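You operate a simulated robot arm through the tools that you are given. There is no shell and no other tool.

You are at the controls of a simulated robot arm. One attempt, no reset.

Task
Wipe the dust mark off the stock spool, then grease that patch.
Fine: blue rag first; orange brush, store tin; lid back on; rag and brush back. Set down upright: orange brush. A coat counts when it lies all over at full strength: go over it till it gets no stronger. What is to be rubbed or washed off counts as gone when no trace of it is left.

The check looks at the end state, three seconds after you hand in, the way a careful person would. Anything else that was tipped, shoved, dropped, spilled or broken makes it a failure. Lids that push on must go on centred and level and be pressed home; caps that screw on are set level and turned clockwise until they are tight.

Robot
A 6-joint arm with a two-finger parallel gripper, fixed in place. Base frame: the origin is at the foot of the arm, x ahead of it, y to its left, z up; the work surface is at about z = 0.88. Units: m, degrees, N and s.
With the tool pointing down near the work surface it reaches from about 0.36 to 0.76 m from the base axis. Its first joint turns from -66.0 to 66.0 degrees. Payload 2.45 kg.
The TCP is the grasp point between the finger pads, 0.024 m short of the fingertips. In the tool frame z runs along the fingers and y along their closing line. The gripper opens to 0.068 m. The fingers are 0.017 m wide and 0.01 m thick; the gripper's body (0.04 by 0.07 m) begins 0.041 m behind the TCP.
Orientation is that of the tool frame in the base frame, as a unit quaternion [w, x, y, z]. With the fingers straight down and closing along the base's y, the tool's x points along the base's -x, its y along +y and its z along -z.

Tools
- The arm moves only by the tool apply_moves. Its argument "moves" is a list that holds one entry, the list of rows, each a list of 7 numbers: the shift along the base's x, y, z in units of 20 mm (1.0 is 20 mm), then the turn, a rotation vector about the base's x, y, z in units of 8 degrees (1.0 is 8 degrees), then the opening, from 0 (shut) to 1 (fully open). In form: [[[dx, dy, dz, rx, ry, rz, claw], ...]]. A call has 1 to 20 rows; each row shifts and turns the commanded pose from where the row before left it. A call with a number of a shift or a turn outside -1 to 1 is refused whole. Each row takes 0.2 s and may step no farther than 0.05 m and 8.6 degrees from the row before; otherwise, or with a gripper value out of range, the whole call is refused. A pose out of reach is approached as far as the arm can. The call stops where the force on the tool passes 40 N (or 10 N more than at its start, if that is more) or the arm is blocked; 0.2 s more then pass. Each finger travels about 0.108 m/s and halts on what it meets, pressing with about 28 N; the grip force reading is that of the motor and also rises with nothing between the fingers. The clock runs only during rows and for 0.2 s after the last one: add rows that do not move to give the fingers time. It gives the time, the measured TCP pose, the force on the tool (base axes), the opening and the grip force at its end, in the units of the frame above (readings bear some noise), with the torque about the TCP (base axes, N m) and any sound that the robot's microphone picked up.
- Cameras (640 x 400 px; columns grow to the right, rows downward): "scene" is fixed at [0.1651, 0.4123, 1.4632]; the picture's right is [-0.77, -0.64, 0.00], its down [-0.37, 0.44, -0.82] and it looks along [0.53, -0.63, -0.57] (base axes); focal length 254 px, centre (320, 200). "wrist" rides on the gripper at [0.084, 0.011, -0.075] in the tool frame; the picture's right is [-0.13, 0.99, 0.00], its down [-0.60, -0.08, -0.79] and it looks along [-0.79, -0.10, 0.61] (tool axes); focal length 251 px, centre (320, 200). There is no depth. A picture from a camera that has moved, and an enlarged one, comes with that camera's place and axes in the base frame and with its lens.
- capture(camera): a new picture of that camera. No time passes.
- close_up(camera, box): a new picture of the part [left, top, right, bottom] of that camera's present view, enlarged. No time passes.
- close_job(): hands the job in; it is judged then, once.

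Places have to be worked out from the pictures, the camera data and where the tool is seen. Open the gripper and draw the arm clear of the work before you hand the job in, unless the task says otherwise.

The tools are called after "Call:" as a command line: name --argument value ..., lists and objects as JSON in quotes. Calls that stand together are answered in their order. apply_moves: Moves the arm, as the interface text tells. Its arguments: {"type":"object","properties":{"moves":{"type":"array","items":{"type":"array","items":{"type":"array","items":{"type":"number"}}}}},"required":["moves"]} The other tools are called the same way: capture (camera) takes a picture; close_up (camera, box) takes an enlarged picture of a part of a camera's view; close_job () hands the job in.

At the start:

```text
t: 0.0
tcp_pos: [0.502, 0.0114, 1.2402]
ee_rot: [0.0, 0.0, 1.0, 0.001]
force: [-0.4, 0.5, 0.2]
torque: [0.02, 0.02, 0.01]
opening: 0.0679
grip_force: 0.0
```

scene: 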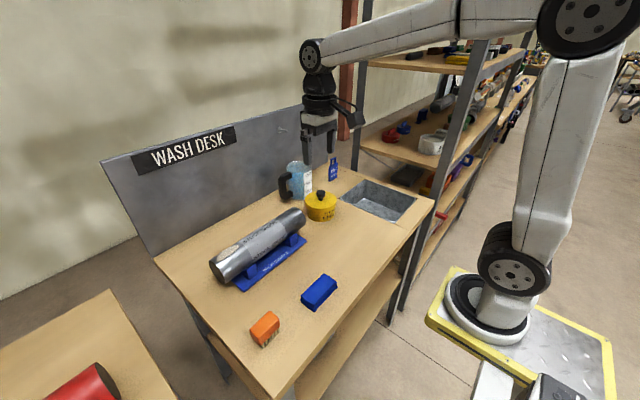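
wrist: 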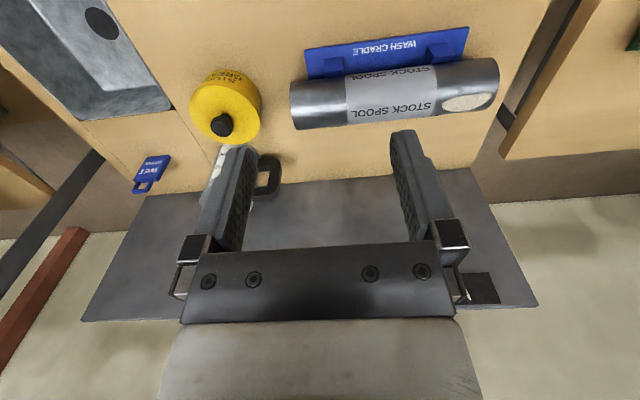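

I'll start by looking closer at the bench: the spool with its dust mark, the tin, the rag and the brush.

Call:
close_up --camera "scene" --box '[200, 150, 440, 300]'

Call:
close_up --camera "scene" --box '[200, 250, 360, 350]'

Call:
close_up --camera "wrist" --box '[270, 10, 530, 172]'

Call:
close_up --camera "wrist" --box '[100, 40, 300, 200]'

```text
2.67 times, centred on (320, 225) of scene
camera zoom: at [0.1651, 0.4123, 1.4632], right [-0.77, -0.64, 0.0], down [-0.37, 0.44, -0.82], along [0.53, -0.63, -0.57], focal length 678 px, centre (320, 133)
```

zoom: 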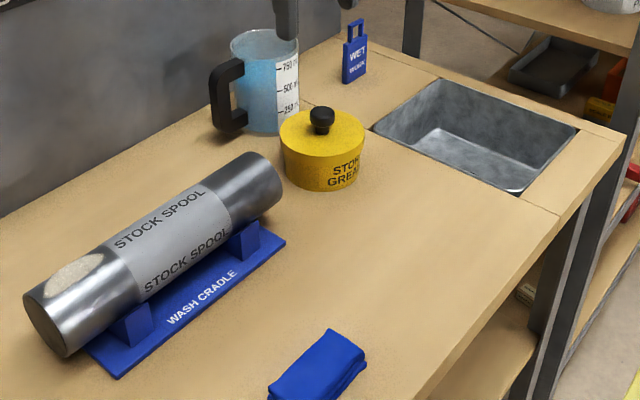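

```text
4.00 times, centred on (280, 300) of scene
camera zoom: at [0.1651, 0.4123, 1.4632], right [-0.77, -0.64, 0.0], down [-0.37, 0.44, -0.82], along [0.53, -0.63, -0.57], focal length 1018 px, centre (480, -200)
```

zoom: 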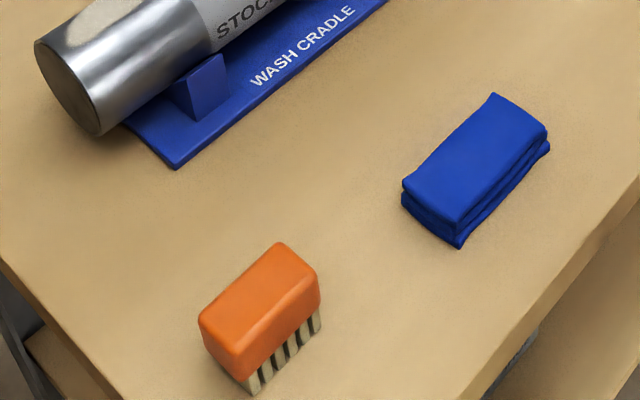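

```text
2.46 times, centred on (400, 91) of wrist
camera zoom: at [0.4197, 0.0222, 1.3136], right [0.13, 0.99, 0.0], down [0.6, -0.08, 0.79], along [0.79, -0.1, -0.61], focal length 619 px, centre (123, 468)
```

zoom: 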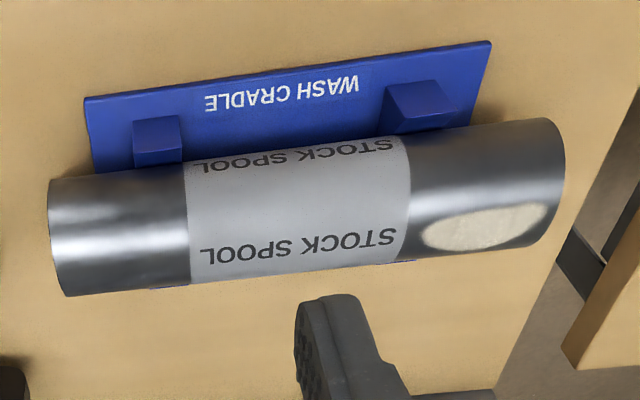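

```text
2.50 times, centred on (200, 120) of wrist
camera zoom: at [0.4197, 0.0222, 1.3136], right [0.13, 0.99, 0.0], down [0.6, -0.08, 0.79], along [0.79, -0.1, -0.61], focal length 629 px, centre (620, 400)
```

zoom: 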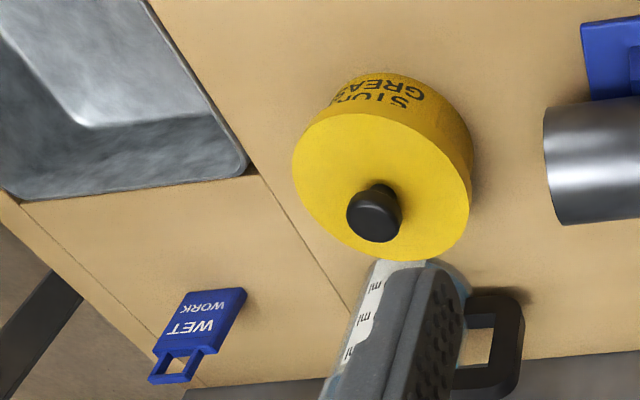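

The spool appears to lie along y at about x≈0.64, y −0.05…0.255, with the dust mark near its +y end. The rag is at ≈(0.425, 0.10), the brush at ≈(0.447, 0.26) and the tin at ≈(0.638, −0.16). I'll move the wrist camera over to look at the dust mark more closely.

Call:
apply_moves --moves '[[[-0.26, 1, -0.57, 0, 0, 0, 1], [-0.26, 1, -0.57, 0, 0, 0, 1], [-0.26, 1, -0.57, 0, 0, 0, 1], [-0.26, 1, -0.57, 0, 0, 0, 1], [-0.26, 1, -0.57, 0, 0, 0, 1], [-0.26, 1, -0.57, 0, 0, 0, 1], [-0.26, 1, -0.57, 0, 0, 0, 1], [-0.26, 1, -0.57, 0, 0, 0, 1], [-0.26, 1, -0.57, 0, 0, 0, 1], [-0.26, 1, -0.57, 0, 0, 0, 1], [0, 0, 0, 0, 0, 0, 1]]]'

Call:
capture --camera "wrist"

Call:
capture --camera "scene"

```text
t: 2.4
tcp_pos: [0.4516, 0.2132, 1.1269]
ee_rot: [0.0, 0.0, 1.0, 0.001]
force: [0.1, -1.2, 0.2]
torque: [0.0, 0.01, 0.0]
opening: 0.0679
grip_force: 0.0
```

```text
taken
camera wrist: at [0.3685, 0.2237, 1.2], right [0.13, 0.99, 0.0], down [0.6, -0.08, 0.79], along [0.79, -0.1, -0.61], focal length 251 px, centre (320, 200)
```

wrist: 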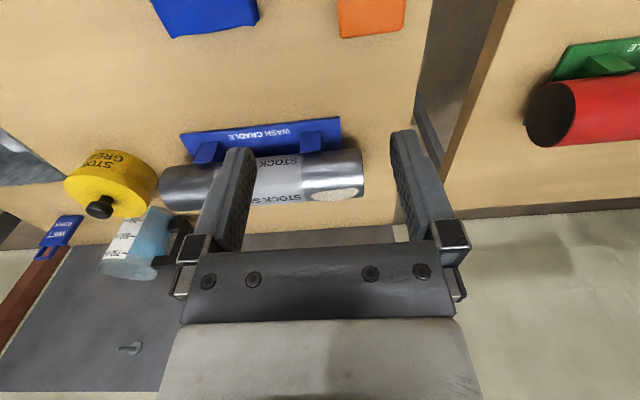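

```text
taken
```

scene: 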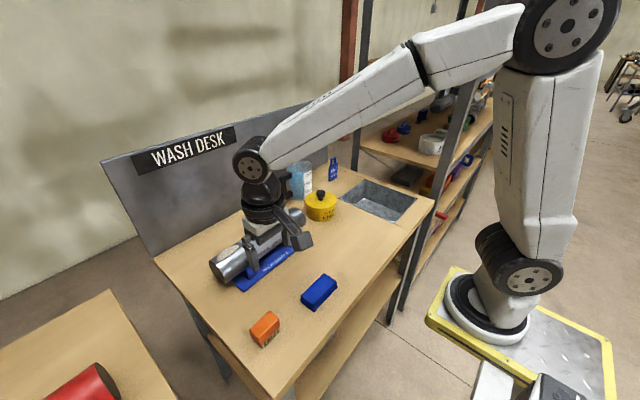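

The spool end is at y≈0.253 and its axis at x≈0.637. I'll zoom in on the mark from this angle.

Call:
close_up --camera "wrist" --box '[290, 140, 380, 210]'

Call:
close_up --camera "wrist" --box '[140, 0, 440, 190]'

```text
5.71 times, centred on (335, 175) of wrist
camera zoom: at [0.3685, 0.2237, 1.2], right [0.13, 0.99, 0.0], down [0.6, -0.08, 0.79], along [0.79, -0.1, -0.61], focal length 1437 px, centre (234, 343)
```

zoom: 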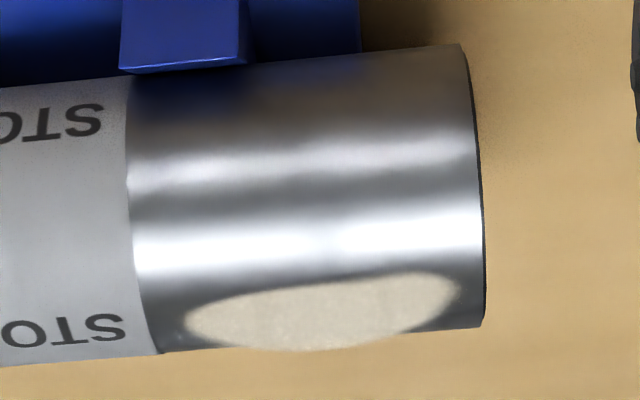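

```text
2.11 times, centred on (290, 95) of wrist
camera zoom: at [0.3685, 0.2237, 1.2], right [0.13, 0.99, 0.0], down [0.6, -0.08, 0.79], along [0.79, -0.1, -0.61], focal length 529 px, centre (383, 421)
```

zoom: 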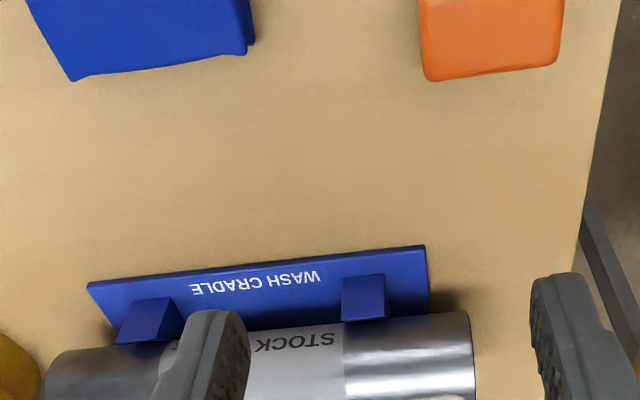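

The mark sits near the far silhouette from here, so I need to see it from nearly above. I'll move the arm forward at a safe height.

Call:
apply_moves --moves '[[[1, 0, 0.15, 0, 0, 0, 1], [1, 0, 0.15, 0, 0, 0, 1], [1, 0, 0.15, 0, 0, 0, 1], [1, 0, 0.15, 0, 0, 0, 1], [1, 0, 0.15, 0, 0, 0, 1], [1, 0, 0.15, 0, 0, 0, 1], [1, 0, 0.15, 0, 0, 0, 1], [1, 0, 0.15, 0, 0, 0, 1], [0, 0, 0, 0, 0, 0, 1]]]'

Call:
capture --camera "wrist"

Call:
close_up --camera "wrist" --box '[270, 0, 430, 120]'

```text
t: 4.4
tcp_pos: [0.6115, 0.2108, 1.15]
ee_rot: [0.0, -0.001, 1.0, 0.0]
force: [0.7, 0.0, -0.1]
torque: [0.0, -0.01, 0.01]
opening: 0.0677
grip_force: 0.2
```

```text
taken
camera wrist: at [0.5284, 0.2216, 1.2243], right [0.13, 0.99, 0.0], down [0.6, -0.08, 0.79], along [0.79, -0.1, -0.61], focal length 251 px, centre (320, 200)
```

wrist: 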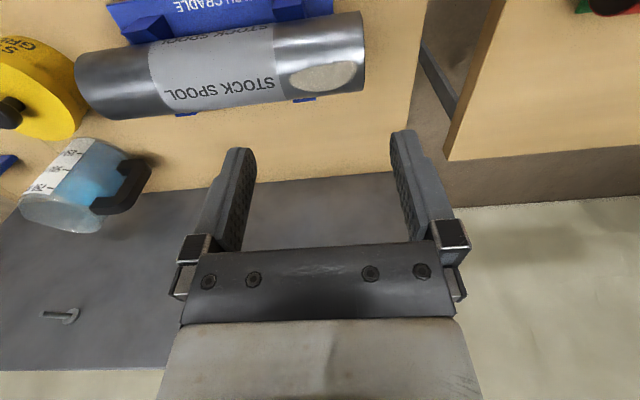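

```text
3.33 times, centred on (350, 60) of wrist
camera zoom: at [0.5284, 0.2216, 1.2243], right [0.13, 0.99, 0.0], down [0.6, -0.08, 0.79], along [0.79, -0.1, -0.61], focal length 838 px, centre (220, 667)
```

zoom: 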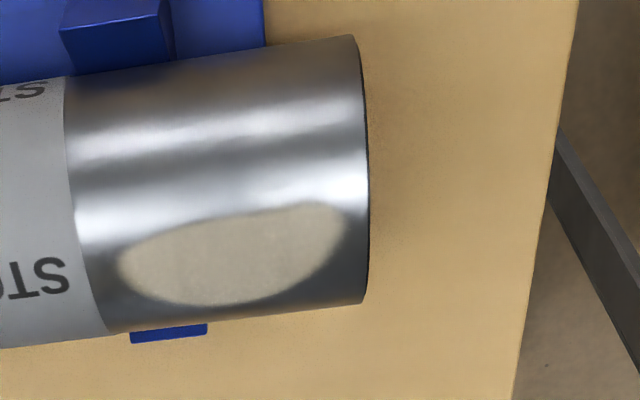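

From this view I triangulate the spool axis at x≈0.649, z≈0.939 with radius ≈0.037. The mark covers y≈0.176–0.242 and runs from about −15° to +32° around the top, leaning to the far side. Next I turn the gripper 90° so it closes along x, and go above the rag.

Call:
apply_moves --moves '[[[-0.78, -0.46, -0.12, 0, 0, 0.9375, 1], [-0.78, -0.46, -0.12, 0, 0, 0.9375, 1], [-0.78, -0.46, -0.12, 0, 0, 0.9375, 1], [-0.78, -0.46, -0.12, 0, 0, 0.9375, 1], [-0.78, -0.46, -0.12, 0, 0, 0.9375, 1], [-0.78, -0.46, -0.12, 0, 0, 0.9375, 1], [-0.78, -0.46, -0.12, 0, 0, 0.9375, 1], [-0.78, -0.46, -0.12, 0, 0, 0.9375, 1], [-0.78, -0.46, -0.12, 0, 0, 0.9375, 1], [-0.78, -0.46, -0.12, 0, 0, 0.9375, 1], [-0.78, -0.46, -0.12, 0, 0, 0.9375, 1], [-0.78, -0.46, -0.12, 0, 0, 0.9375, 1], [0, 0, 0, 0, 0, 0, 1]]]'

Call:
capture --camera "wrist"

Call:
capture --camera "scene"

```text
t: 7.2
tcp_pos: [0.4219, 0.1001, 1.121]
ee_rot: [0.0, 0.708, -0.706, 0.0]
force: [0.2, -0.3, 0.1]
torque: [-0.05, -0.01, 0.0]
opening: 0.068
grip_force: 0.0
```

```text
taken
camera wrist: at [0.4125, 0.0165, 1.1954], right [-0.99, 0.13, 0.0], down [0.08, 0.6, 0.79], along [0.1, 0.79, -0.61], focal length 251 px, centre (320, 200)
```

wrist: 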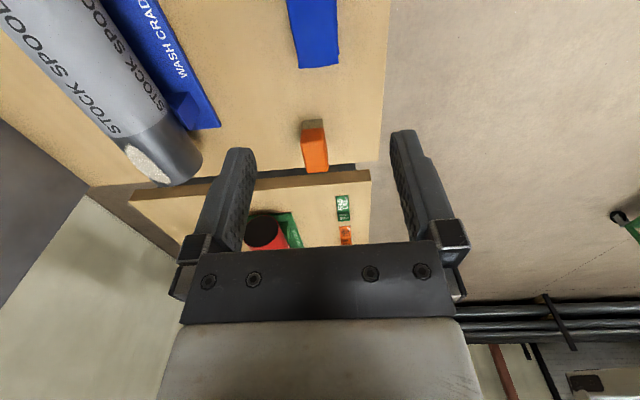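

```text
taken
```

scene: 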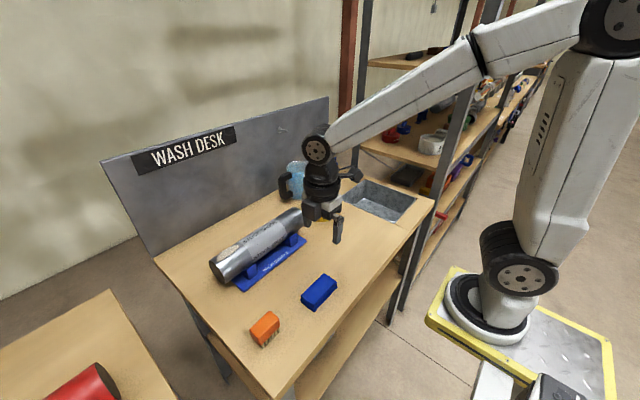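

The scene view puts the rag centre at x≈0.4245 and the wrist view at ≈0.431. I'll back off in y and lower a bit so the whole rag can be measured between the fingers.

Call:
apply_moves --moves '[[[0.06, -1, -0.4, 0, 0, 0, 1], [0.06, -1, -0.4, 0, 0, 0, 1], [0.06, -1, -0.4, 0, 0, 0, 1], [0.06, -1, -0.4, 0, 0, 0, 1], [0.06, -1, -0.4, 0, 0, 0, 1], [0, 0, 0, 0, 0, 0, 1]]]'

Call:
capture --camera "wrist"

Call:
close_up --camera "wrist" --box '[240, 40, 400, 160]'

```text
t: 8.6
tcp_pos: [0.4301, 0.0014, 1.0809]
ee_rot: [0.0, -0.707, 0.707, 0.0]
force: [-0.2, 0.8, 0.4]
torque: [-0.01, -0.02, 0.02]
opening: 0.0678
grip_force: 0.1
```

```text
taken
camera wrist: at [0.4199, -0.0833, 1.1557], right [-0.99, 0.13, 0.0], down [0.08, 0.6, 0.79], along [0.1, 0.79, -0.61], focal length 251 px, centre (320, 200)
```

wrist: 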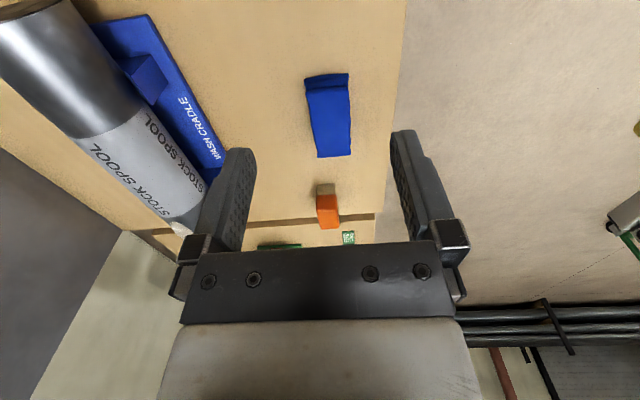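

```text
3.33 times, centred on (320, 100) of wrist
camera zoom: at [0.4199, -0.0833, 1.1557], right [-0.99, 0.13, 0.0], down [0.08, 0.6, 0.79], along [0.1, 0.79, -0.61], focal length 838 px, centre (320, 533)
```

zoom: 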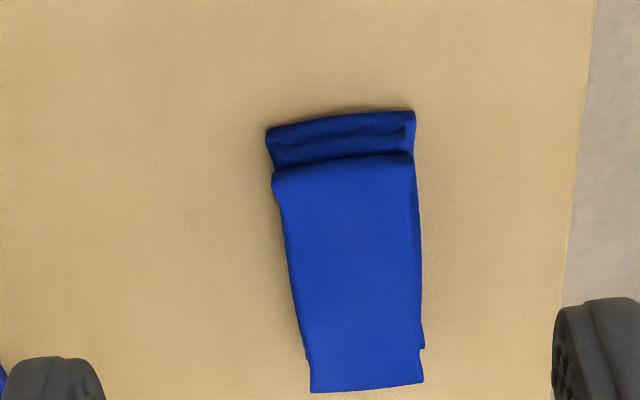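

The wrist view gives the rag as x 0.408–0.454 and y 0.0525–0.1525, so its centre is ≈(0.430, 0.1025). I'll move over it and descend with open fingers straddling it along x.

Call:
apply_moves --moves '[[[0, 1, 0, 0, 0, 0, 1], [0, 1, 0, 0, 0, 0, 1], [0, 1, 0, 0, 0, 0, 1], [0, 1, 0, 0, 0, 0, 1], [0, 1, 0, 0, 0, 0, 1], [0, 0.05, -1, 0, 0, 0, 1], [0, 0, -1, 0, 0, 0, 1], [0, 0, -1, 0, 0, 0, 1], [0, 0, -1, 0, 0, 0, 1], [0, 0, -1, 0, 0, 0, 1], [0, 0, -1, 0, 0, 0, 1], [0, 0, -1, 0, 0, 0, 1], [0, 0, 0, 0, 0, 0, 1]]]'

Call:
capture --camera "wrist"

Call:
close_up --camera "scene" --box '[240, 200, 400, 320]'

```text
t: 11.4
tcp_pos: [0.431, 0.1035, 0.9403]
ee_rot: [0.0, 0.707, -0.707, 0.0]
force: [-0.7, 0.0, 0.8]
torque: [0.03, 0.01, 0.04]
opening: 0.068
grip_force: 0.0
```

```text
taken
camera wrist: at [0.42, 0.0191, 1.0133], right [-0.99, 0.13, 0.0], down [0.08, 0.6, 0.79], along [0.1, 0.79, -0.61], focal length 251 px, centre (320, 200)
```

wrist: 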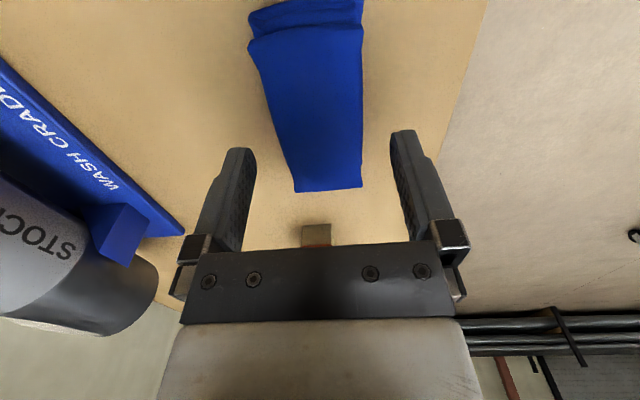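

```text
3.33 times, centred on (320, 260) of scene
camera zoom: at [0.1651, 0.4123, 1.4632], right [-0.77, -0.64, 0.0], down [-0.37, 0.44, -0.82], along [0.53, -0.63, -0.57], focal length 848 px, centre (320, 0)
```

zoom: 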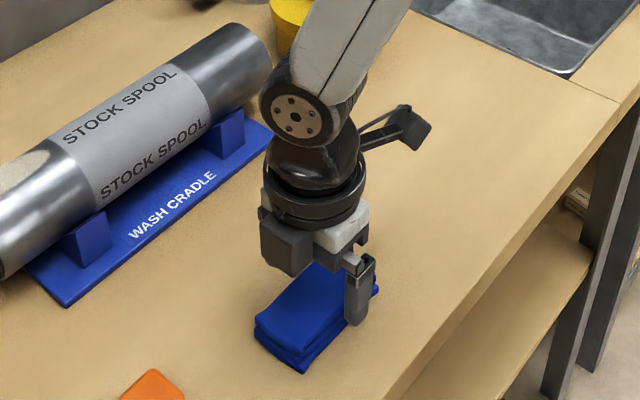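

The rag lies centred between the fingers (x 0.409–0.454). I'll descend the last 30 mm and close.

Call:
apply_moves --moves '[[[0, 0, -0.75, 0, 0, 0, 1], [0, 0, -0.75, 0, 0, 0, 1], [0, 0, 0, 0, 0, 0, 1], [0, 0, 0, 0, 0, 0, 0.6], [0, 0, 0, 0, 0, 0, 0.4], [0, 0, 0, 0, 0, 0, 0], [0, 0, 0, 0, 0, 0, 0], [0, 0, 0, 0, 0, 0, 0]]]'

Call:
capture --camera "wrist"

Call:
close_up --camera "scene" --box '[240, 200, 400, 320]'

```text
t: 13.2
tcp_pos: [0.4302, 0.1043, 0.91]
ee_rot: [0.0, 0.707, -0.707, 0.0]
force: [-0.8, 0.2, -0.2]
torque: [0.05, -0.01, 0.02]
opening: 0.0492
grip_force: 28.2
```

```text
taken
camera wrist: at [0.4197, 0.0194, 0.9849], right [-0.99, 0.13, 0.0], down [0.08, 0.6, 0.79], along [0.1, 0.79, -0.61], focal length 251 px, centre (320, 200)
```

wrist: 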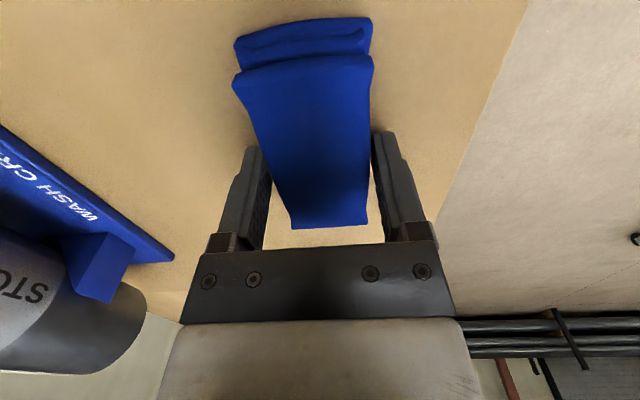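

```text
3.33 times, centred on (320, 260) of scene
camera zoom: at [0.1651, 0.4123, 1.4632], right [-0.77, -0.64, 0.0], down [-0.37, 0.44, -0.82], along [0.53, -0.63, -0.57], focal length 848 px, centre (320, 0)
```

zoom: 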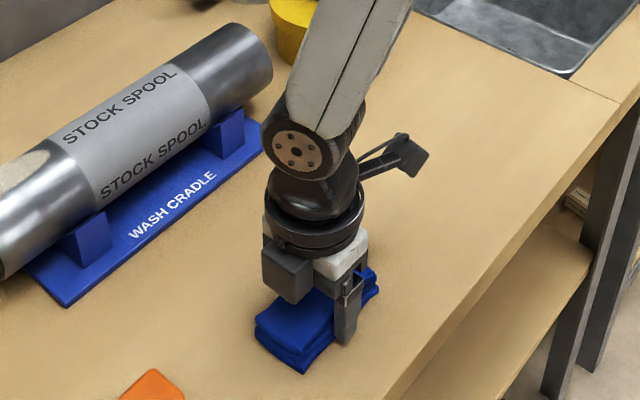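

The rag is held (opening 49 mm, grip 28 N), grasped at TCP (0.430, 0.104, 0.910). I'll lift it and carry it above the mark at about (0.649, 0.210).

Call:
apply_moves --moves '[[[0, 0, 0.5, 0, 0, 0, 0], [0, 0, 1, 0, 0, 0, 0], [0, 0, 1, 0, 0, 0, 0], [0, 0, 1, 0, 0, 0, 0], [0, 0, 1, 0, 0, 0, 0], [0, 0, 1, 0, 0, 0, 0], [0, 0, 1, 0, 0, 0, 0], [0, 0, 1, 0, 0, 0, 0], [0, 0, 1, 0, 0, 0, 0], [0, 0, 1, 0, 0, 0, 0], [0, 0, 0, 0, 0, 0, 0]]]'

Call:
capture --camera "wrist"

Call:
capture --camera "scene"

```text
t: 15.6
tcp_pos: [0.4294, 0.1027, 1.1013]
ee_rot: [0.001, 0.707, -0.707, 0.0]
force: [1.0, 0.0, -1.5]
torque: [0.01, 0.01, 0.0]
opening: 0.0493
grip_force: 27.9
```

```text
taken
camera wrist: at [0.4199, 0.0183, 1.1759], right [-0.99, 0.13, 0.0], down [0.08, 0.6, 0.79], along [0.1, 0.79, -0.61], focal length 251 px, centre (320, 200)
```

wrist: 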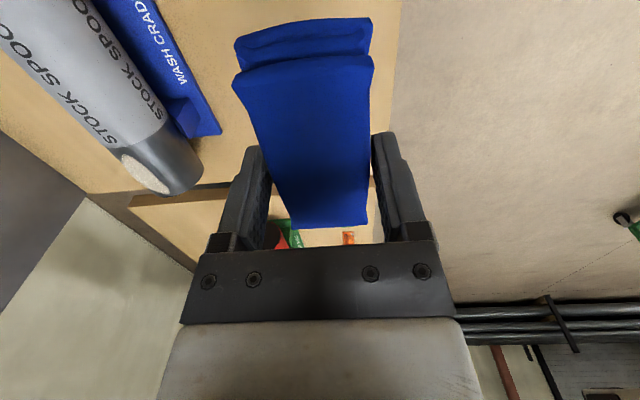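

```text
taken
```

scene: 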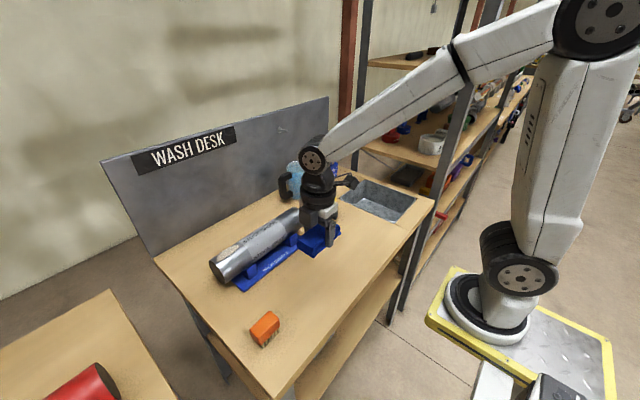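

The rag hangs firmly in the grip. Now I carry it over the mark, staying above the spool (rag bottom at about 1.02).

Call:
apply_moves --moves '[[[0.93, 0.447, -0.2, 0, 0, 0, 0], [0.93, 0.447, -0.2, 0, 0, 0, 0], [0.93, 0.447, -0.2, 0, 0, 0, 0], [0.93, 0.447, -0.2, 0, 0, 0, 0], [0.93, 0.447, -0.2, 0, 0, 0, 0], [0.93, 0.447, -0.2, 0, 0, 0, 0], [0.93, 0.447, -0.2, 0, 0, 0, 0], [0.93, 0.447, -0.2, 0, 0, 0, 0], [0.93, 0.447, -0.2, 0, 0, 0, 0], [0.93, 0.447, -0.2, 0, 0, 0, 0], [0.93, 0.447, -0.2, 0, 0, 0, 0], [0.93, 0.447, -0.2, 0, 0, 0, 0], [0, 0, 0, 0, 0, 0, 0]]]'

Call:
capture --camera "wrist"

Call:
close_up --camera "scene" --box '[180, 180, 340, 300]'

```text
t: 18.4
tcp_pos: [0.6528, 0.2106, 1.0533]
ee_rot: [0.0, -0.707, 0.707, 0.0]
force: [-0.1, -0.1, -0.2]
torque: [0.02, 0.01, -0.02]
opening: 0.0495
grip_force: 28.3
```

```text
taken
camera wrist: at [0.643, 0.1253, 1.1277], right [-0.99, 0.13, 0.0], down [0.08, 0.6, 0.79], along [0.1, 0.79, -0.61], focal length 251 px, centre (320, 200)
```

wrist: 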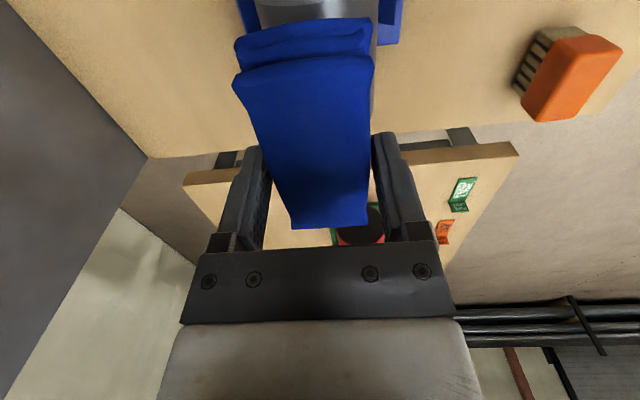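

```text
3.33 times, centred on (260, 240) of scene
camera zoom: at [0.1651, 0.4123, 1.4632], right [-0.77, -0.64, 0.0], down [-0.37, 0.44, -0.82], along [0.53, -0.63, -0.57], focal length 848 px, centre (520, 67)
```

zoom: 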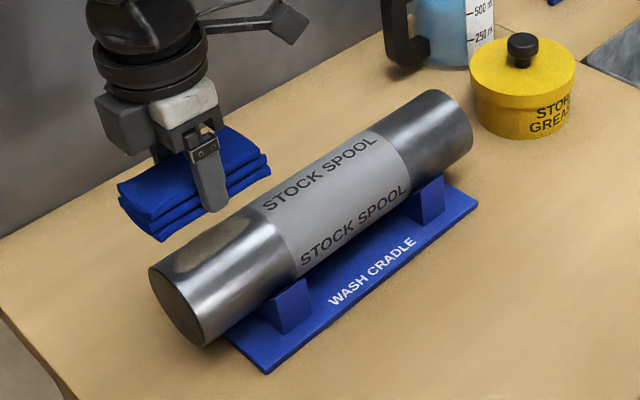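

The rag is centred over the spool (axis ≈0.6495), and the mark is visible in the scene view. I'll lower it gently and stop just above the expected contact at TCP z≈1.006.

Call:
apply_moves --moves '[[[-0.17, 0, -0.7, 0, 0, 0, 0], [0, 0, -0.7, 0, 0, 0, 0], [0, 0, -0.6, 0, 0, 0, 0], [0, 0, 0, 0, 0, 0, 0]]]'

Call:
close_up --camera "scene" --box '[180, 210, 300, 300]'

```text
t: 19.4
tcp_pos: [0.6494, 0.2089, 1.0129]
ee_rot: [0.0, -0.707, 0.707, 0.0]
force: [-0.2, -0.2, -1.2]
torque: [0.01, -0.03, 0.02]
opening: 0.0491
grip_force: 28.3
```

```text
4.44 times, centred on (240, 255) of scene
camera zoom: at [0.1651, 0.4123, 1.4632], right [-0.77, -0.64, 0.0], down [-0.37, 0.44, -0.82], along [0.53, -0.63, -0.57], focal length 1131 px, centre (676, -44)
```

zoom: 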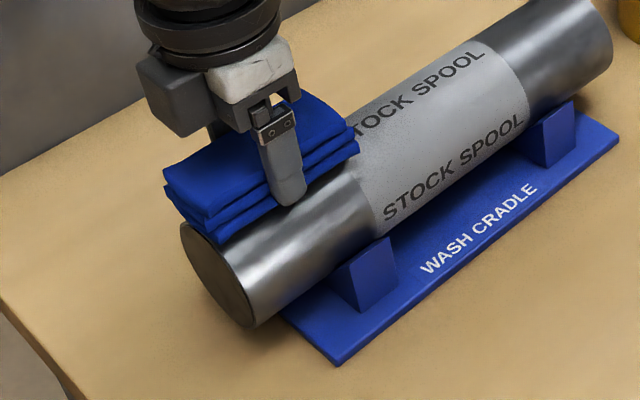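

No contact yet (force about noise level). I lower in 2 mm steps to find contact.

Call:
apply_moves --moves '[[[0, 0, -0.1, 0, 0, 0, 0], [0, 0, -0.1, 0, 0, 0, 0], [0, 0, 0, 0, 0, 0, 0]]]'

Call:
apply_moves --moves '[[[0, 0, -0.1, 0, 0, 0, 0], [0, 0, 0, 0, 0, 0, 0]]]'

```text
t: 20.2
tcp_pos: [0.6498, 0.2082, 1.0081]
ee_rot: [0.0, -0.707, 0.708, 0.0]
force: [-1.1, -0.6, 0.4]
torque: [-0.01, 0.01, -0.02]
opening: 0.0491
grip_force: 28.4
```

```text
t: 20.8
tcp_pos: [0.6504, 0.2101, 1.0077]
ee_rot: [0.0, -0.707, 0.708, 0.0]
force: [-0.4, -0.2, -0.4]
torque: [-0.02, -0.01, 0.03]
opening: 0.0491
grip_force: 28.0
```

Still free. I continue down in small steps.

Call:
apply_moves --moves '[[[0, 0, -0.1, 0, 0, 0, 0], [0, 0, 0, 0, 0, 0, 0]]]'

Call:
apply_moves --moves '[[[0, 0, -0.1, 0, 0, 0, 0], [0, 0, 0, 0, 0, 0, 0]]]'

```text
t: 21.4
tcp_pos: [0.6479, 0.2093, 1.005]
ee_rot: [0.0, 0.707, -0.707, 0.0]
force: [1.0, -0.9, -0.2]
torque: [0.04, 0.04, -0.01]
opening: 0.0493
grip_force: 27.9
```

```text
t: 22.0
tcp_pos: [0.65, 0.2101, 1.0051]
ee_rot: [0.0, 0.707, -0.707, 0.0]
force: [-3.6, -0.8, 11.6]
torque: [-0.16, 0.09, -0.03]
opening: 0.049
grip_force: 27.8
```

Contact found: Fz≈11.6 N at about z≈1.004. I'll rub with short strokes along y at this height.

Call:
apply_moves --moves '[[[0, 0.4, 0, 0, 0, 0, 0], [0, -0.4, 0, 0, 0, 0, 0], [0, -0.4, 0, 0, 0, 0, 0], [0, 0.4, 0, 0, 0, 0, 0], [0, 0.4, 0, 0, 0, 0, 0], [0, -0.4, 0, 0, 0, 0, 0], [0, -0.4, 0, 0, 0, 0, 0], [0, 0.4, 0, 0, 0, 0, 0]]]'

Call:
close_up --camera "scene" --box '[180, 210, 300, 300]'

```text
t: 23.8
tcp_pos: [0.6494, 0.208, 1.0038]
ee_rot: [0.0, -0.707, 0.707, -0.001]
force: [-0.8, -10.3, 22.8]
torque: [-0.47, 0.05, -0.05]
opening: 0.0493
grip_force: 27.8
```

```text
4.44 times, centred on (240, 255) of scene
camera zoom: at [0.1646, 0.4119, 1.4634], right [-0.77, -0.64, 0.0], down [-0.36, 0.44, -0.82], along [0.53, -0.63, -0.57], focal length 1131 px, centre (676, -44)
```

zoom: 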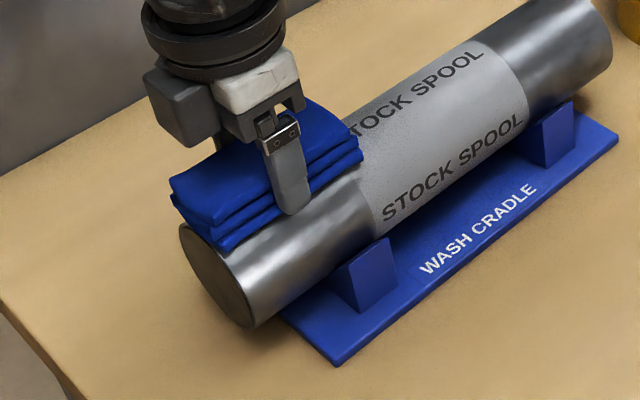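

Normal force has risen to about 23 N with 10 N friction, which is more than I want. I'll lift off and check what those strokes did.

Call:
apply_moves --moves '[[[0, 0, 0.5, 0, 0, 0, 0], [0, 0, 1, 0, 0, 0, 0], [0, 0, 1, 0, 0, 0, 0], [0, 0, 1, 0, 0, 0, 0], [0, 0, 0, 0, 0, 0, 0]]]'

Call:
close_up --camera "scene" --box '[190, 210, 290, 290]'

```text
t: 25.0
tcp_pos: [0.6505, 0.2112, 1.0739]
ee_rot: [0.0, -0.707, 0.707, 0.0]
force: [-0.6, -0.6, -0.2]
torque: [0.02, -0.04, -0.01]
opening: 0.0492
grip_force: 28.2
```

```text
5.00 times, centred on (240, 250) of scene
camera zoom: at [0.1651, 0.4123, 1.4632], right [-0.77, -0.64, 0.0], down [-0.37, 0.44, -0.82], along [0.53, -0.63, -0.57], focal length 1272 px, centre (720, -50)
```

zoom: 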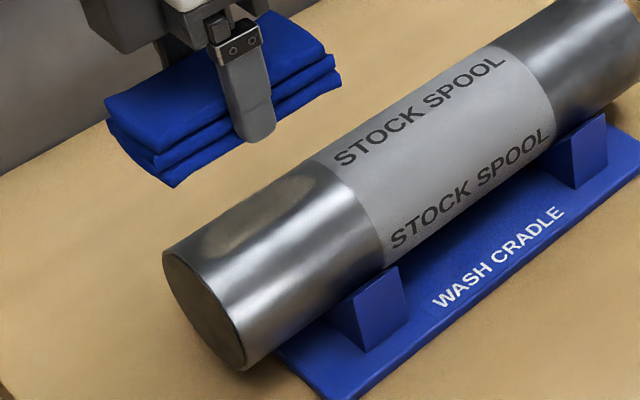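

I'll zoom in more on the mark to see whether part of it has come off.

Call:
close_up --camera "scene" --box '[215, 235, 265, 270]'

Call:
capture --camera "wrist"

```text
11.43 times, centred on (240, 252) of scene
camera zoom: at [0.1651, 0.4123, 1.4632], right [-0.77, -0.64, 0.0], down [-0.37, 0.44, -0.82], along [0.53, -0.63, -0.57], focal length 2907 px, centre (1234, -400)
```

zoom: 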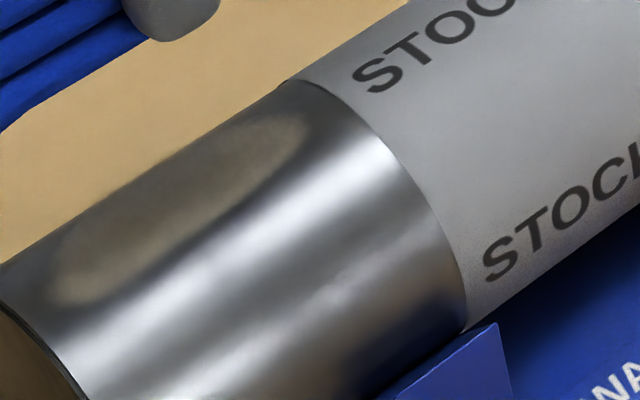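

```text
taken
camera wrist: at [0.6401, 0.1264, 1.1474], right [-0.99, 0.13, 0.0], down [0.08, 0.6, 0.79], along [0.1, 0.79, -0.61], focal length 251 px, centre (320, 200)
```

wrist: 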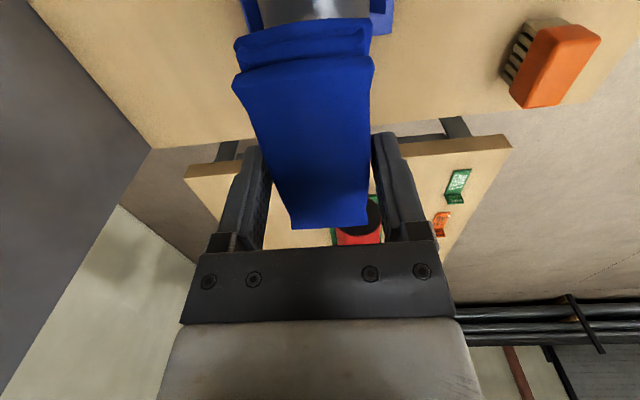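

The rubbing works: the mark has faded to a faint film with more left at its edges. Next I tilt the tool 8° about y so the rag's face meets the spool a little further round, and approach along that normal.

Call:
apply_moves --moves '[[[0.2, 0, -0.87, 0, 0.34, 0, 0], [0.2, 0, -0.87, 0, 0.33, 0, 0], [0.2, 0, -0.87, 0, 0.33, 0, 0], [-0.1, 0, -0.78, 0, 0, 0, 0], [0, 0, 0, 0, 0, 0, 0]]]'

Call:
apply_moves --moves '[[[-0.014, 0, -0.1, 0, 0, 0, 0], [0, 0, 0, 0, 0, 0, 0]]]'

```text
t: 26.2
tcp_pos: [0.6604, 0.2089, 1.0049]
ee_rot: [-0.05, -0.705, 0.706, 0.049]
force: [0.1, 0.0, -1.2]
torque: [-0.01, -0.01, -0.02]
opening: 0.0492
grip_force: 28.2
```

```text
t: 26.8
tcp_pos: [0.6593, 0.2086, 1.0038]
ee_rot: [0.049, 0.706, -0.705, -0.049]
force: [1.3, -0.6, 5.2]
torque: [0.2, 0.02, 0.01]
opening: 0.049
grip_force: 27.9
```

Light contact (5 N) at 8° tilt. I press half a millimetre more and stroke along y.

Call:
apply_moves --moves '[[[0, 0.4, -0.03, 0, 0, 0, 0], [0, -0.4, 0, 0, 0, 0, 0], [0, -0.4, 0, 0, 0, 0, 0], [0, 0.4, 0, 0, 0, 0, 0], [0, 0.4, 0, 0, 0, 0, 0], [0, -0.4, 0, 0, 0, 0, 0], [0, -0.4, 0, 0, 0, 0, 0], [0, 0.4, 0, 0, 0, 0, 0], [0, 0, 0, 0, 0, 0, 0]]]'

```text
t: 28.8
tcp_pos: [0.6601, 0.2082, 1.0037]
ee_rot: [-0.049, -0.705, 0.706, 0.047]
force: [3.4, -11.9, 23.2]
torque: [-0.55, -0.08, 0.04]
opening: 0.0491
grip_force: 28.2
```

Force built to 23 N during strokes. I lift a few mm, go round to 16° tilt, and come back to light contact.

Call:
apply_moves --moves '[[[0.03, 0, 0.2, 0, 0, 0, 0], [0.25, 0, -0.06, 0, 0.5, 0, 0], [0.25, 0, -0.06, 0, 0.5, 0, 0], [-0.04, 0, -0.145, 0, 0, 0, 0], [0, 0, 0, 0, 0, 0, 0]]]'

```text
t: 30.0
tcp_pos: [0.6691, 0.2102, 1.0007]
ee_rot: [-0.098, -0.7, 0.701, 0.099]
force: [0.3, 0.6, 4.4]
torque: [0.23, 0.06, 0.02]
opening: 0.0494
grip_force: 27.8
```

Contact is 4.4 N at 16°. Stroking along y here.

Call:
apply_moves --moves '[[[0, 0.4, -0.02, 0, 0, 0, 0], [0, -0.4, 0, 0, 0, 0, 0], [0, -0.4, 0, 0, 0, 0, 0], [0, 0.4, 0, 0, 0, 0, 0], [0, 0.4, 0, 0, 0, 0, 0], [0, -0.4, 0, 0, 0, 0, 0], [0, -0.4, 0, 0, 0, 0, 0], [0, 0.4, 0, 0, 0, 0, 0], [0, 0, 0, 0, 0, 0, 0]]]'

Call:
apply_moves --moves '[[[0.06, 0, 0.2, 0, 0, 0, 0], [0.23, 0, -0.09, 0, 0.5, 0, 0], [0.23, 0, -0.09, 0, 0.5, 0, 0], [-0.06, 0, -0.13, 0, 0, 0, 0], [0, 0, 0, 0, 0, 0, 0]]]'

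```text
t: 32.0
tcp_pos: [0.6697, 0.2072, 1.0008]
ee_rot: [-0.098, -0.7, 0.701, 0.097]
force: [5.3, -7.2, 12.8]
torque: [-0.11, 0.01, 0.03]
opening: 0.0493
grip_force: 27.9
```

```text
t: 33.2
tcp_pos: [0.6679, 0.2047, 1.0005]
ee_rot: [-0.144, -0.692, 0.693, 0.146]
force: [16.4, 1.1, 22.3]
torque: [-0.1, -0.53, 0.1]
opening: 0.0494
grip_force: 28.0
out of reach, approached as far as the arm can: row 3
```

24° tilt is out of reach this far out. I back straight up and untilt so I can check the mark.

Call:
apply_moves --moves '[[[-0.5, 0, 0.5, 0, -0.5, 0, 0], [-0.5, 0, 1, 0, -0.75, 0, 0], [-0.4, 0, 1, 0, -0.75, 0, 0], [0, 0, 1, 0, -1, 0, 0], [0, 0, 0, 0, 0, 0, 0]]]'

Call:
close_up --camera "scene" --box '[215, 235, 265, 270]'

```text
t: 34.4
tcp_pos: [0.6394, 0.2055, 1.0683]
ee_rot: [0.0, 0.707, -0.707, 0.001]
force: [1.0, 0.3, -0.8]
torque: [-0.02, -0.02, 0.02]
opening: 0.0491
grip_force: 27.8
```

```text
11.43 times, centred on (240, 252) of scene
camera zoom: at [0.1651, 0.4123, 1.4632], right [-0.77, -0.64, 0.0], down [-0.37, 0.44, -0.82], along [0.53, -0.63, -0.57], focal length 2907 px, centre (1234, -400)
```

zoom: 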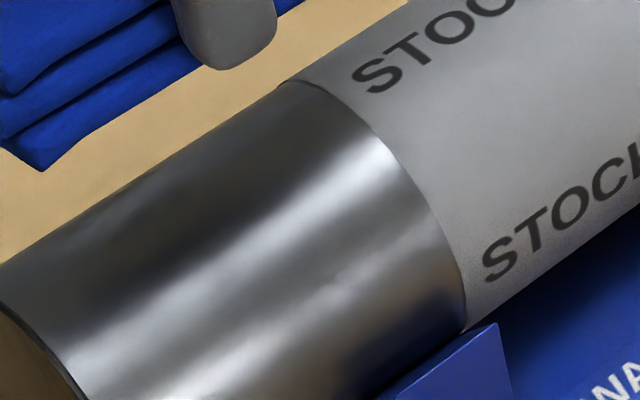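

From the scene camera the mark looks gone and the spool hasn't moved. I'll check at higher zoom, and from the wrist camera off to the side of the rag.

Call:
close_up --camera "scene" --box '[215, 235, 245, 256]'

Call:
apply_moves --moves '[[[-0.7, -0.4, 0.3, 0, 0, 0, 0], [-1, -0.6, 0, 0, 0, 0, 0], [-1, -0.6, 0, 0, 0, 0, 0], [-1, -0.6, 0, 0, 0, 0, 0], [-1, -0.6, 0, 0, 0, 0, 0], [-1, -0.6, 0, 0, 0, 0, 0], [-1, -0.6, 0, 0, 0, 0, 0], [0, 0, 0, 0, 0, 0, 0]]]'

Call:
capture --camera "wrist"

```text
16.00 times, centred on (230, 246) of scene
camera zoom: at [0.1651, 0.4123, 1.4632], right [-0.77, -0.64, 0.0], down [-0.37, 0.44, -0.82], along [0.53, -0.63, -0.57], focal length 4070 px, centre (1760, -528)
```

zoom: 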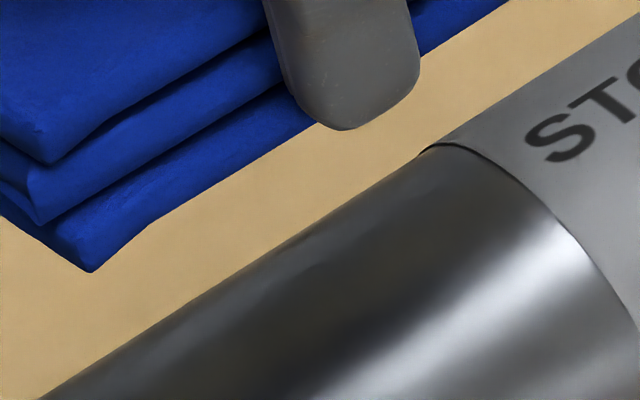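

```text
t: 36.2
tcp_pos: [0.5057, 0.1231, 1.0754]
ee_rot: [0.0, -0.707, 0.707, 0.0]
force: [-0.5, 0.4, 0.1]
torque: [0.0, 0.0, 0.03]
opening: 0.0492
grip_force: 27.9
```

```text
taken
camera wrist: at [0.496, 0.0394, 1.149], right [-0.99, 0.13, 0.0], down [0.08, 0.6, 0.79], along [0.1, 0.79, -0.61], focal length 251 px, centre (320, 200)
```

wrist: 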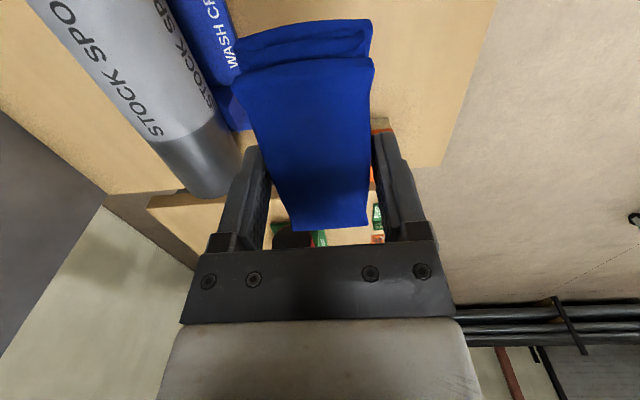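

Call:
close_up --camera "wrist" --box '[130, 100, 250, 205]'

```text
3.81 times, centred on (190, 152) of wrist
camera zoom: at [0.496, 0.0394, 1.149], right [-0.99, 0.13, 0.0], down [0.08, 0.6, 0.79], along [0.1, 0.79, -0.61], focal length 958 px, centre (815, 381)
```

zoom: 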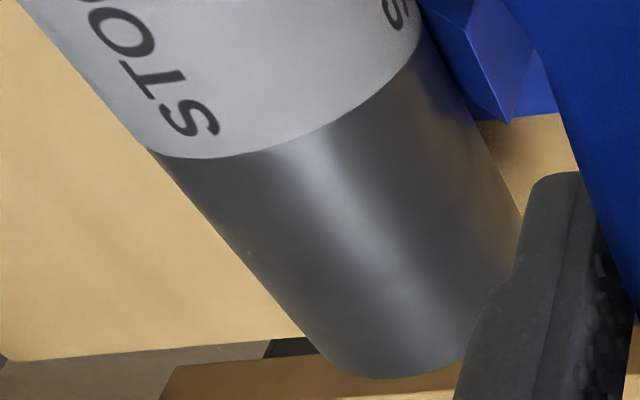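

There may be a tiny light speck at the far silhouette, which needs a view from above. I'll rotate back 90° and put the camera over the spool with the rag off to one side.

Call:
apply_moves --moves '[[[0.49, -0.07, 0.31, 0, 0, -0.9375, 0], [0.49, -0.07, 0.31, 0, 0, -0.9375, 0], [0.49, -0.07, 0.31, 0, 0, -0.9375, 0], [0.49, -0.07, 0.31, 0, 0, -0.9375, 0], [0.49, -0.07, 0.31, 0, 0, -0.9375, 0], [0.49, -0.07, 0.31, 0, 0, -0.9375, 0], [0.49, -0.07, 0.31, 0, 0, -0.9375, 0], [0.49, -0.07, 0.31, 0, 0, -0.9375, 0], [0.49, -0.07, 0.31, 0, 0, -0.9375, 0], [0.49, -0.07, 0.31, 0, 0, -0.9375, 0], [0.49, -0.07, 0.31, 0, 0, -0.9375, 0], [0.49, -0.07, 0.31, 0, 0, -0.9375, 0], [0, 0, 0, 0, 0, 0, 0]]]'

Call:
capture --camera "wrist"

Call:
close_up --camera "wrist" --box '[400, 0, 540, 100]'

```text
t: 39.0
tcp_pos: [0.6221, 0.109, 1.149]
ee_rot: [0.0, 0.001, 1.0, 0.0]
force: [-0.1, -0.9, 0.4]
torque: [0.01, 0.02, 0.0]
opening: 0.0494
grip_force: 27.9
```

```text
taken
camera wrist: at [0.5393, 0.1187, 1.2229], right [0.13, 0.99, 0.0], down [0.6, -0.08, 0.79], along [0.79, -0.1, -0.61], focal length 251 px, centre (320, 200)
```

wrist: 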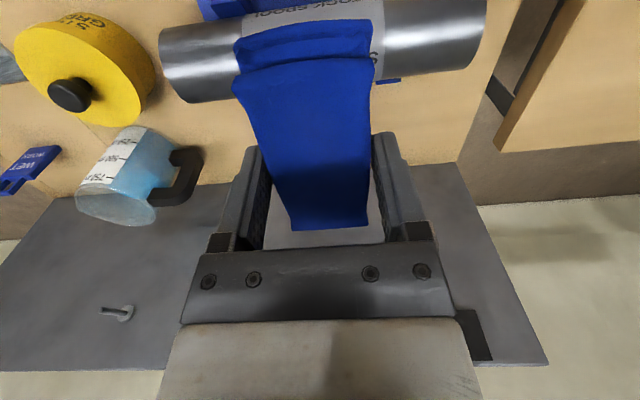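

```text
4.00 times, centred on (470, 50) of wrist
camera zoom: at [0.5393, 0.1187, 1.2229], right [0.13, 0.99, 0.0], down [0.6, -0.08, 0.79], along [0.79, -0.1, -0.61], focal length 1006 px, centre (-280, 800)
```

zoom: 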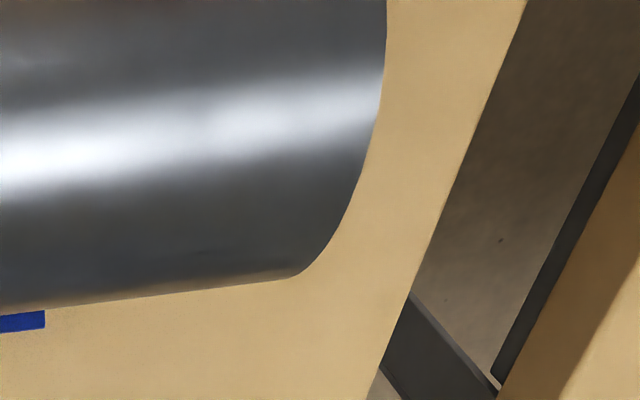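

Call:
close_up --camera "wrist" --box '[370, 20, 490, 95]'

Call:
close_up --camera "wrist" --box '[150, 20, 270, 110]'

Call:
close_up --camera "wrist" --box '[375, 50, 435, 88]'

```text
5.33 times, centred on (430, 58) of wrist
camera zoom: at [0.5393, 0.1187, 1.2229], right [0.13, 0.99, 0.0], down [0.6, -0.08, 0.79], along [0.79, -0.1, -0.61], focal length 1341 px, centre (-267, 960)
```

zoom: 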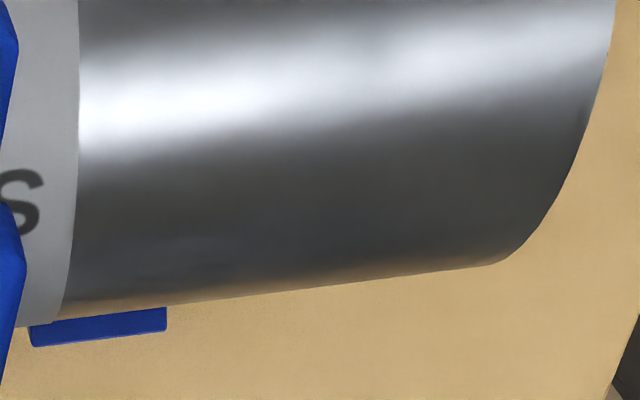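

```text
4.44 times, centred on (210, 65) of wrist
camera zoom: at [0.5393, 0.1187, 1.2229], right [0.13, 0.99, 0.0], down [0.6, -0.08, 0.79], along [0.79, -0.1, -0.61], focal length 1118 px, centre (809, 800)
```

zoom: 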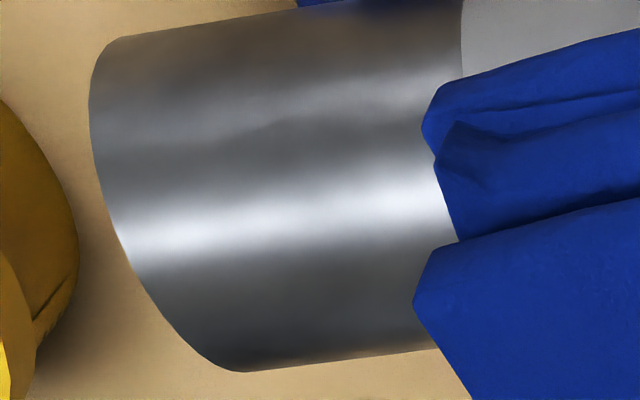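

```text
10.53 times, centred on (405, 69) of wrist
camera zoom: at [0.5393, 0.1187, 1.2229], right [0.13, 0.99, 0.0], down [0.6, -0.08, 0.79], along [0.79, -0.1, -0.61], focal length 2647 px, centre (-575, 1579)
```

zoom: 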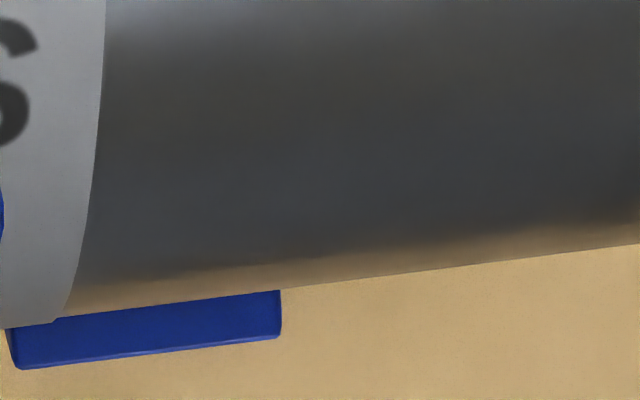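

From above I see no remaining tan, only the bench reflected along the edge. To be sure no trace is left I'll do a second rubbing pass, so I rotate back and return above the patch.

Call:
apply_moves --moves '[[[0.11, 0.41, -0.3, 0, 0, 0.9375, 0], [0.11, 0.41, -0.3, 0, 0, 0.9375, 0], [0.11, 0.41, -0.3, 0, 0, 0.9375, 0], [0.11, 0.41, -0.3, 0, 0, 0.9375, 0], [0.11, 0.41, -0.3, 0, 0, 0.9375, 0], [0.11, 0.41, -0.3, 0, 0, 0.9375, 0], [0.11, 0.41, -0.3, 0, 0, 0.9375, 0], [0.11, 0.41, -0.3, 0, 0, 0.9375, 0], [0.11, 0.41, -0.3, 0, 0, 0.9375, 0], [0.11, 0.41, -0.3, 0, 0, 0.9375, 0], [0.11, 0.41, -0.3, 0, 0, 0.9375, 0], [0.11, 0.41, -0.3, 0, 0, 0.9375, 0], [0, 0, 0, 0, 0, 0, 0]]]'

```text
t: 41.8
tcp_pos: [0.649, 0.2066, 1.0766]
ee_rot: [0.0, 0.708, -0.706, 0.0]
force: [0.1, -0.8, -0.7]
torque: [0.01, 0.05, -0.01]
opening: 0.049
grip_force: 28.1
```

Now tilt 20° and approach the far part of the patch, stopping about 3 mm clear, then make light contact.

Call:
apply_moves --moves '[[[0.24, 0.04, -0.9, 0, 0.625, 0, 0], [0.24, 0.04, -0.9, 0, 0.625, 0, 0], [0.24, 0.04, -0.9, 0, 0.625, 0, 0], [0.24, 0.04, -0.85, 0, 0.625, 0, 0], [0, 0, 0, 0, 0, 0, 0], [-0.04, 0, -0.14, 0, 0, 0, 0], [0, 0, 0, 0, 0, 0, 0]]]'

```text
t: 43.4
tcp_pos: [0.6668, 0.2103, 1.0028]
ee_rot: [0.123, 0.696, -0.696, -0.123]
force: [0.1, 0.8, -0.9]
torque: [0.0, 0.01, 0.01]
opening: 0.049
grip_force: 27.7
```

Call:
apply_moves --moves '[[[-0.03, 0, -0.09, 0, 0, 0, 0], [0, 0, 0, 0, 0, 0, 0]]]'

```text
t: 44.0
tcp_pos: [0.6667, 0.209, 1.0019]
ee_rot: [0.122, 0.697, -0.696, -0.123]
force: [1.9, -1.0, 4.6]
torque: [0.16, 0.02, -0.04]
opening: 0.0493
grip_force: 28.1
```

Light contact at 20° tilt (≈5 N along the normal). I rub with strokes along y, pressing a touch more.

Call:
apply_moves --moves '[[[-0.01, 0.4, -0.03, 0, 0, 0, 0], [0, -0.4, 0, 0, 0, 0, 0], [0, -0.4, 0, 0, 0, 0, 0], [0, 0.4, 0, 0, 0, 0, 0], [0, 0.4, 0, 0, 0, 0, 0], [0, -0.4, 0, 0, 0, 0, 0], [0, -0.4, 0, 0, 0, 0, 0], [0, 0.4, 0, 0, 0, 0, 0], [0, 0.4, 0, 0, 0, 0, 0], [0, -0.4, 0, 0, 0, 0, 0], [0, -0.4, 0, 0, 0, 0, 0], [0, 0.4, 0, 0, 0, 0, 0], [0, 0, 0, 0, 0, 0, 0]]]'

```text
t: 46.8
tcp_pos: [0.6668, 0.2089, 1.0007]
ee_rot: [-0.122, -0.696, 0.697, 0.121]
force: [8.1, -10.8, 19.3]
torque: [-0.42, -0.04, 0.16]
opening: 0.0491
grip_force: 28.4
```

Now the same at about 4° tilt, near the top of the spool: lift off, roll back, and come down to light contact.

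Call:
apply_moves --moves '[[[0.07, 0, 0.2, 0, 0, 0, 0], [-0.36, 0, 0.1, 0, -1, 0, 0], [-0.36, 0, 0.06, 0, -1, 0, 0], [0, 0, -0.15, 0, 0, 0, 0], [0, 0, 0, 0, 0, 0, 0]]]'

```text
t: 48.0
tcp_pos: [0.6529, 0.2104, 1.0048]
ee_rot: [-0.025, -0.707, 0.707, 0.025]
force: [0.4, -0.7, -1.0]
torque: [0.02, 0.01, -0.02]
opening: 0.0492
grip_force: 27.9
```

Call:
apply_moves --moves '[[[0, 0, -0.07, 0, 0, 0, 0], [0, 0, 0, 0, 0, 0, 0]]]'

```text
t: 48.6
tcp_pos: [0.653, 0.2094, 1.0037]
ee_rot: [0.024, 0.707, -0.706, -0.025]
force: [-0.1, 0.9, 0.8]
torque: [0.06, 0.0, 0.03]
opening: 0.0491
grip_force: 28.0
```

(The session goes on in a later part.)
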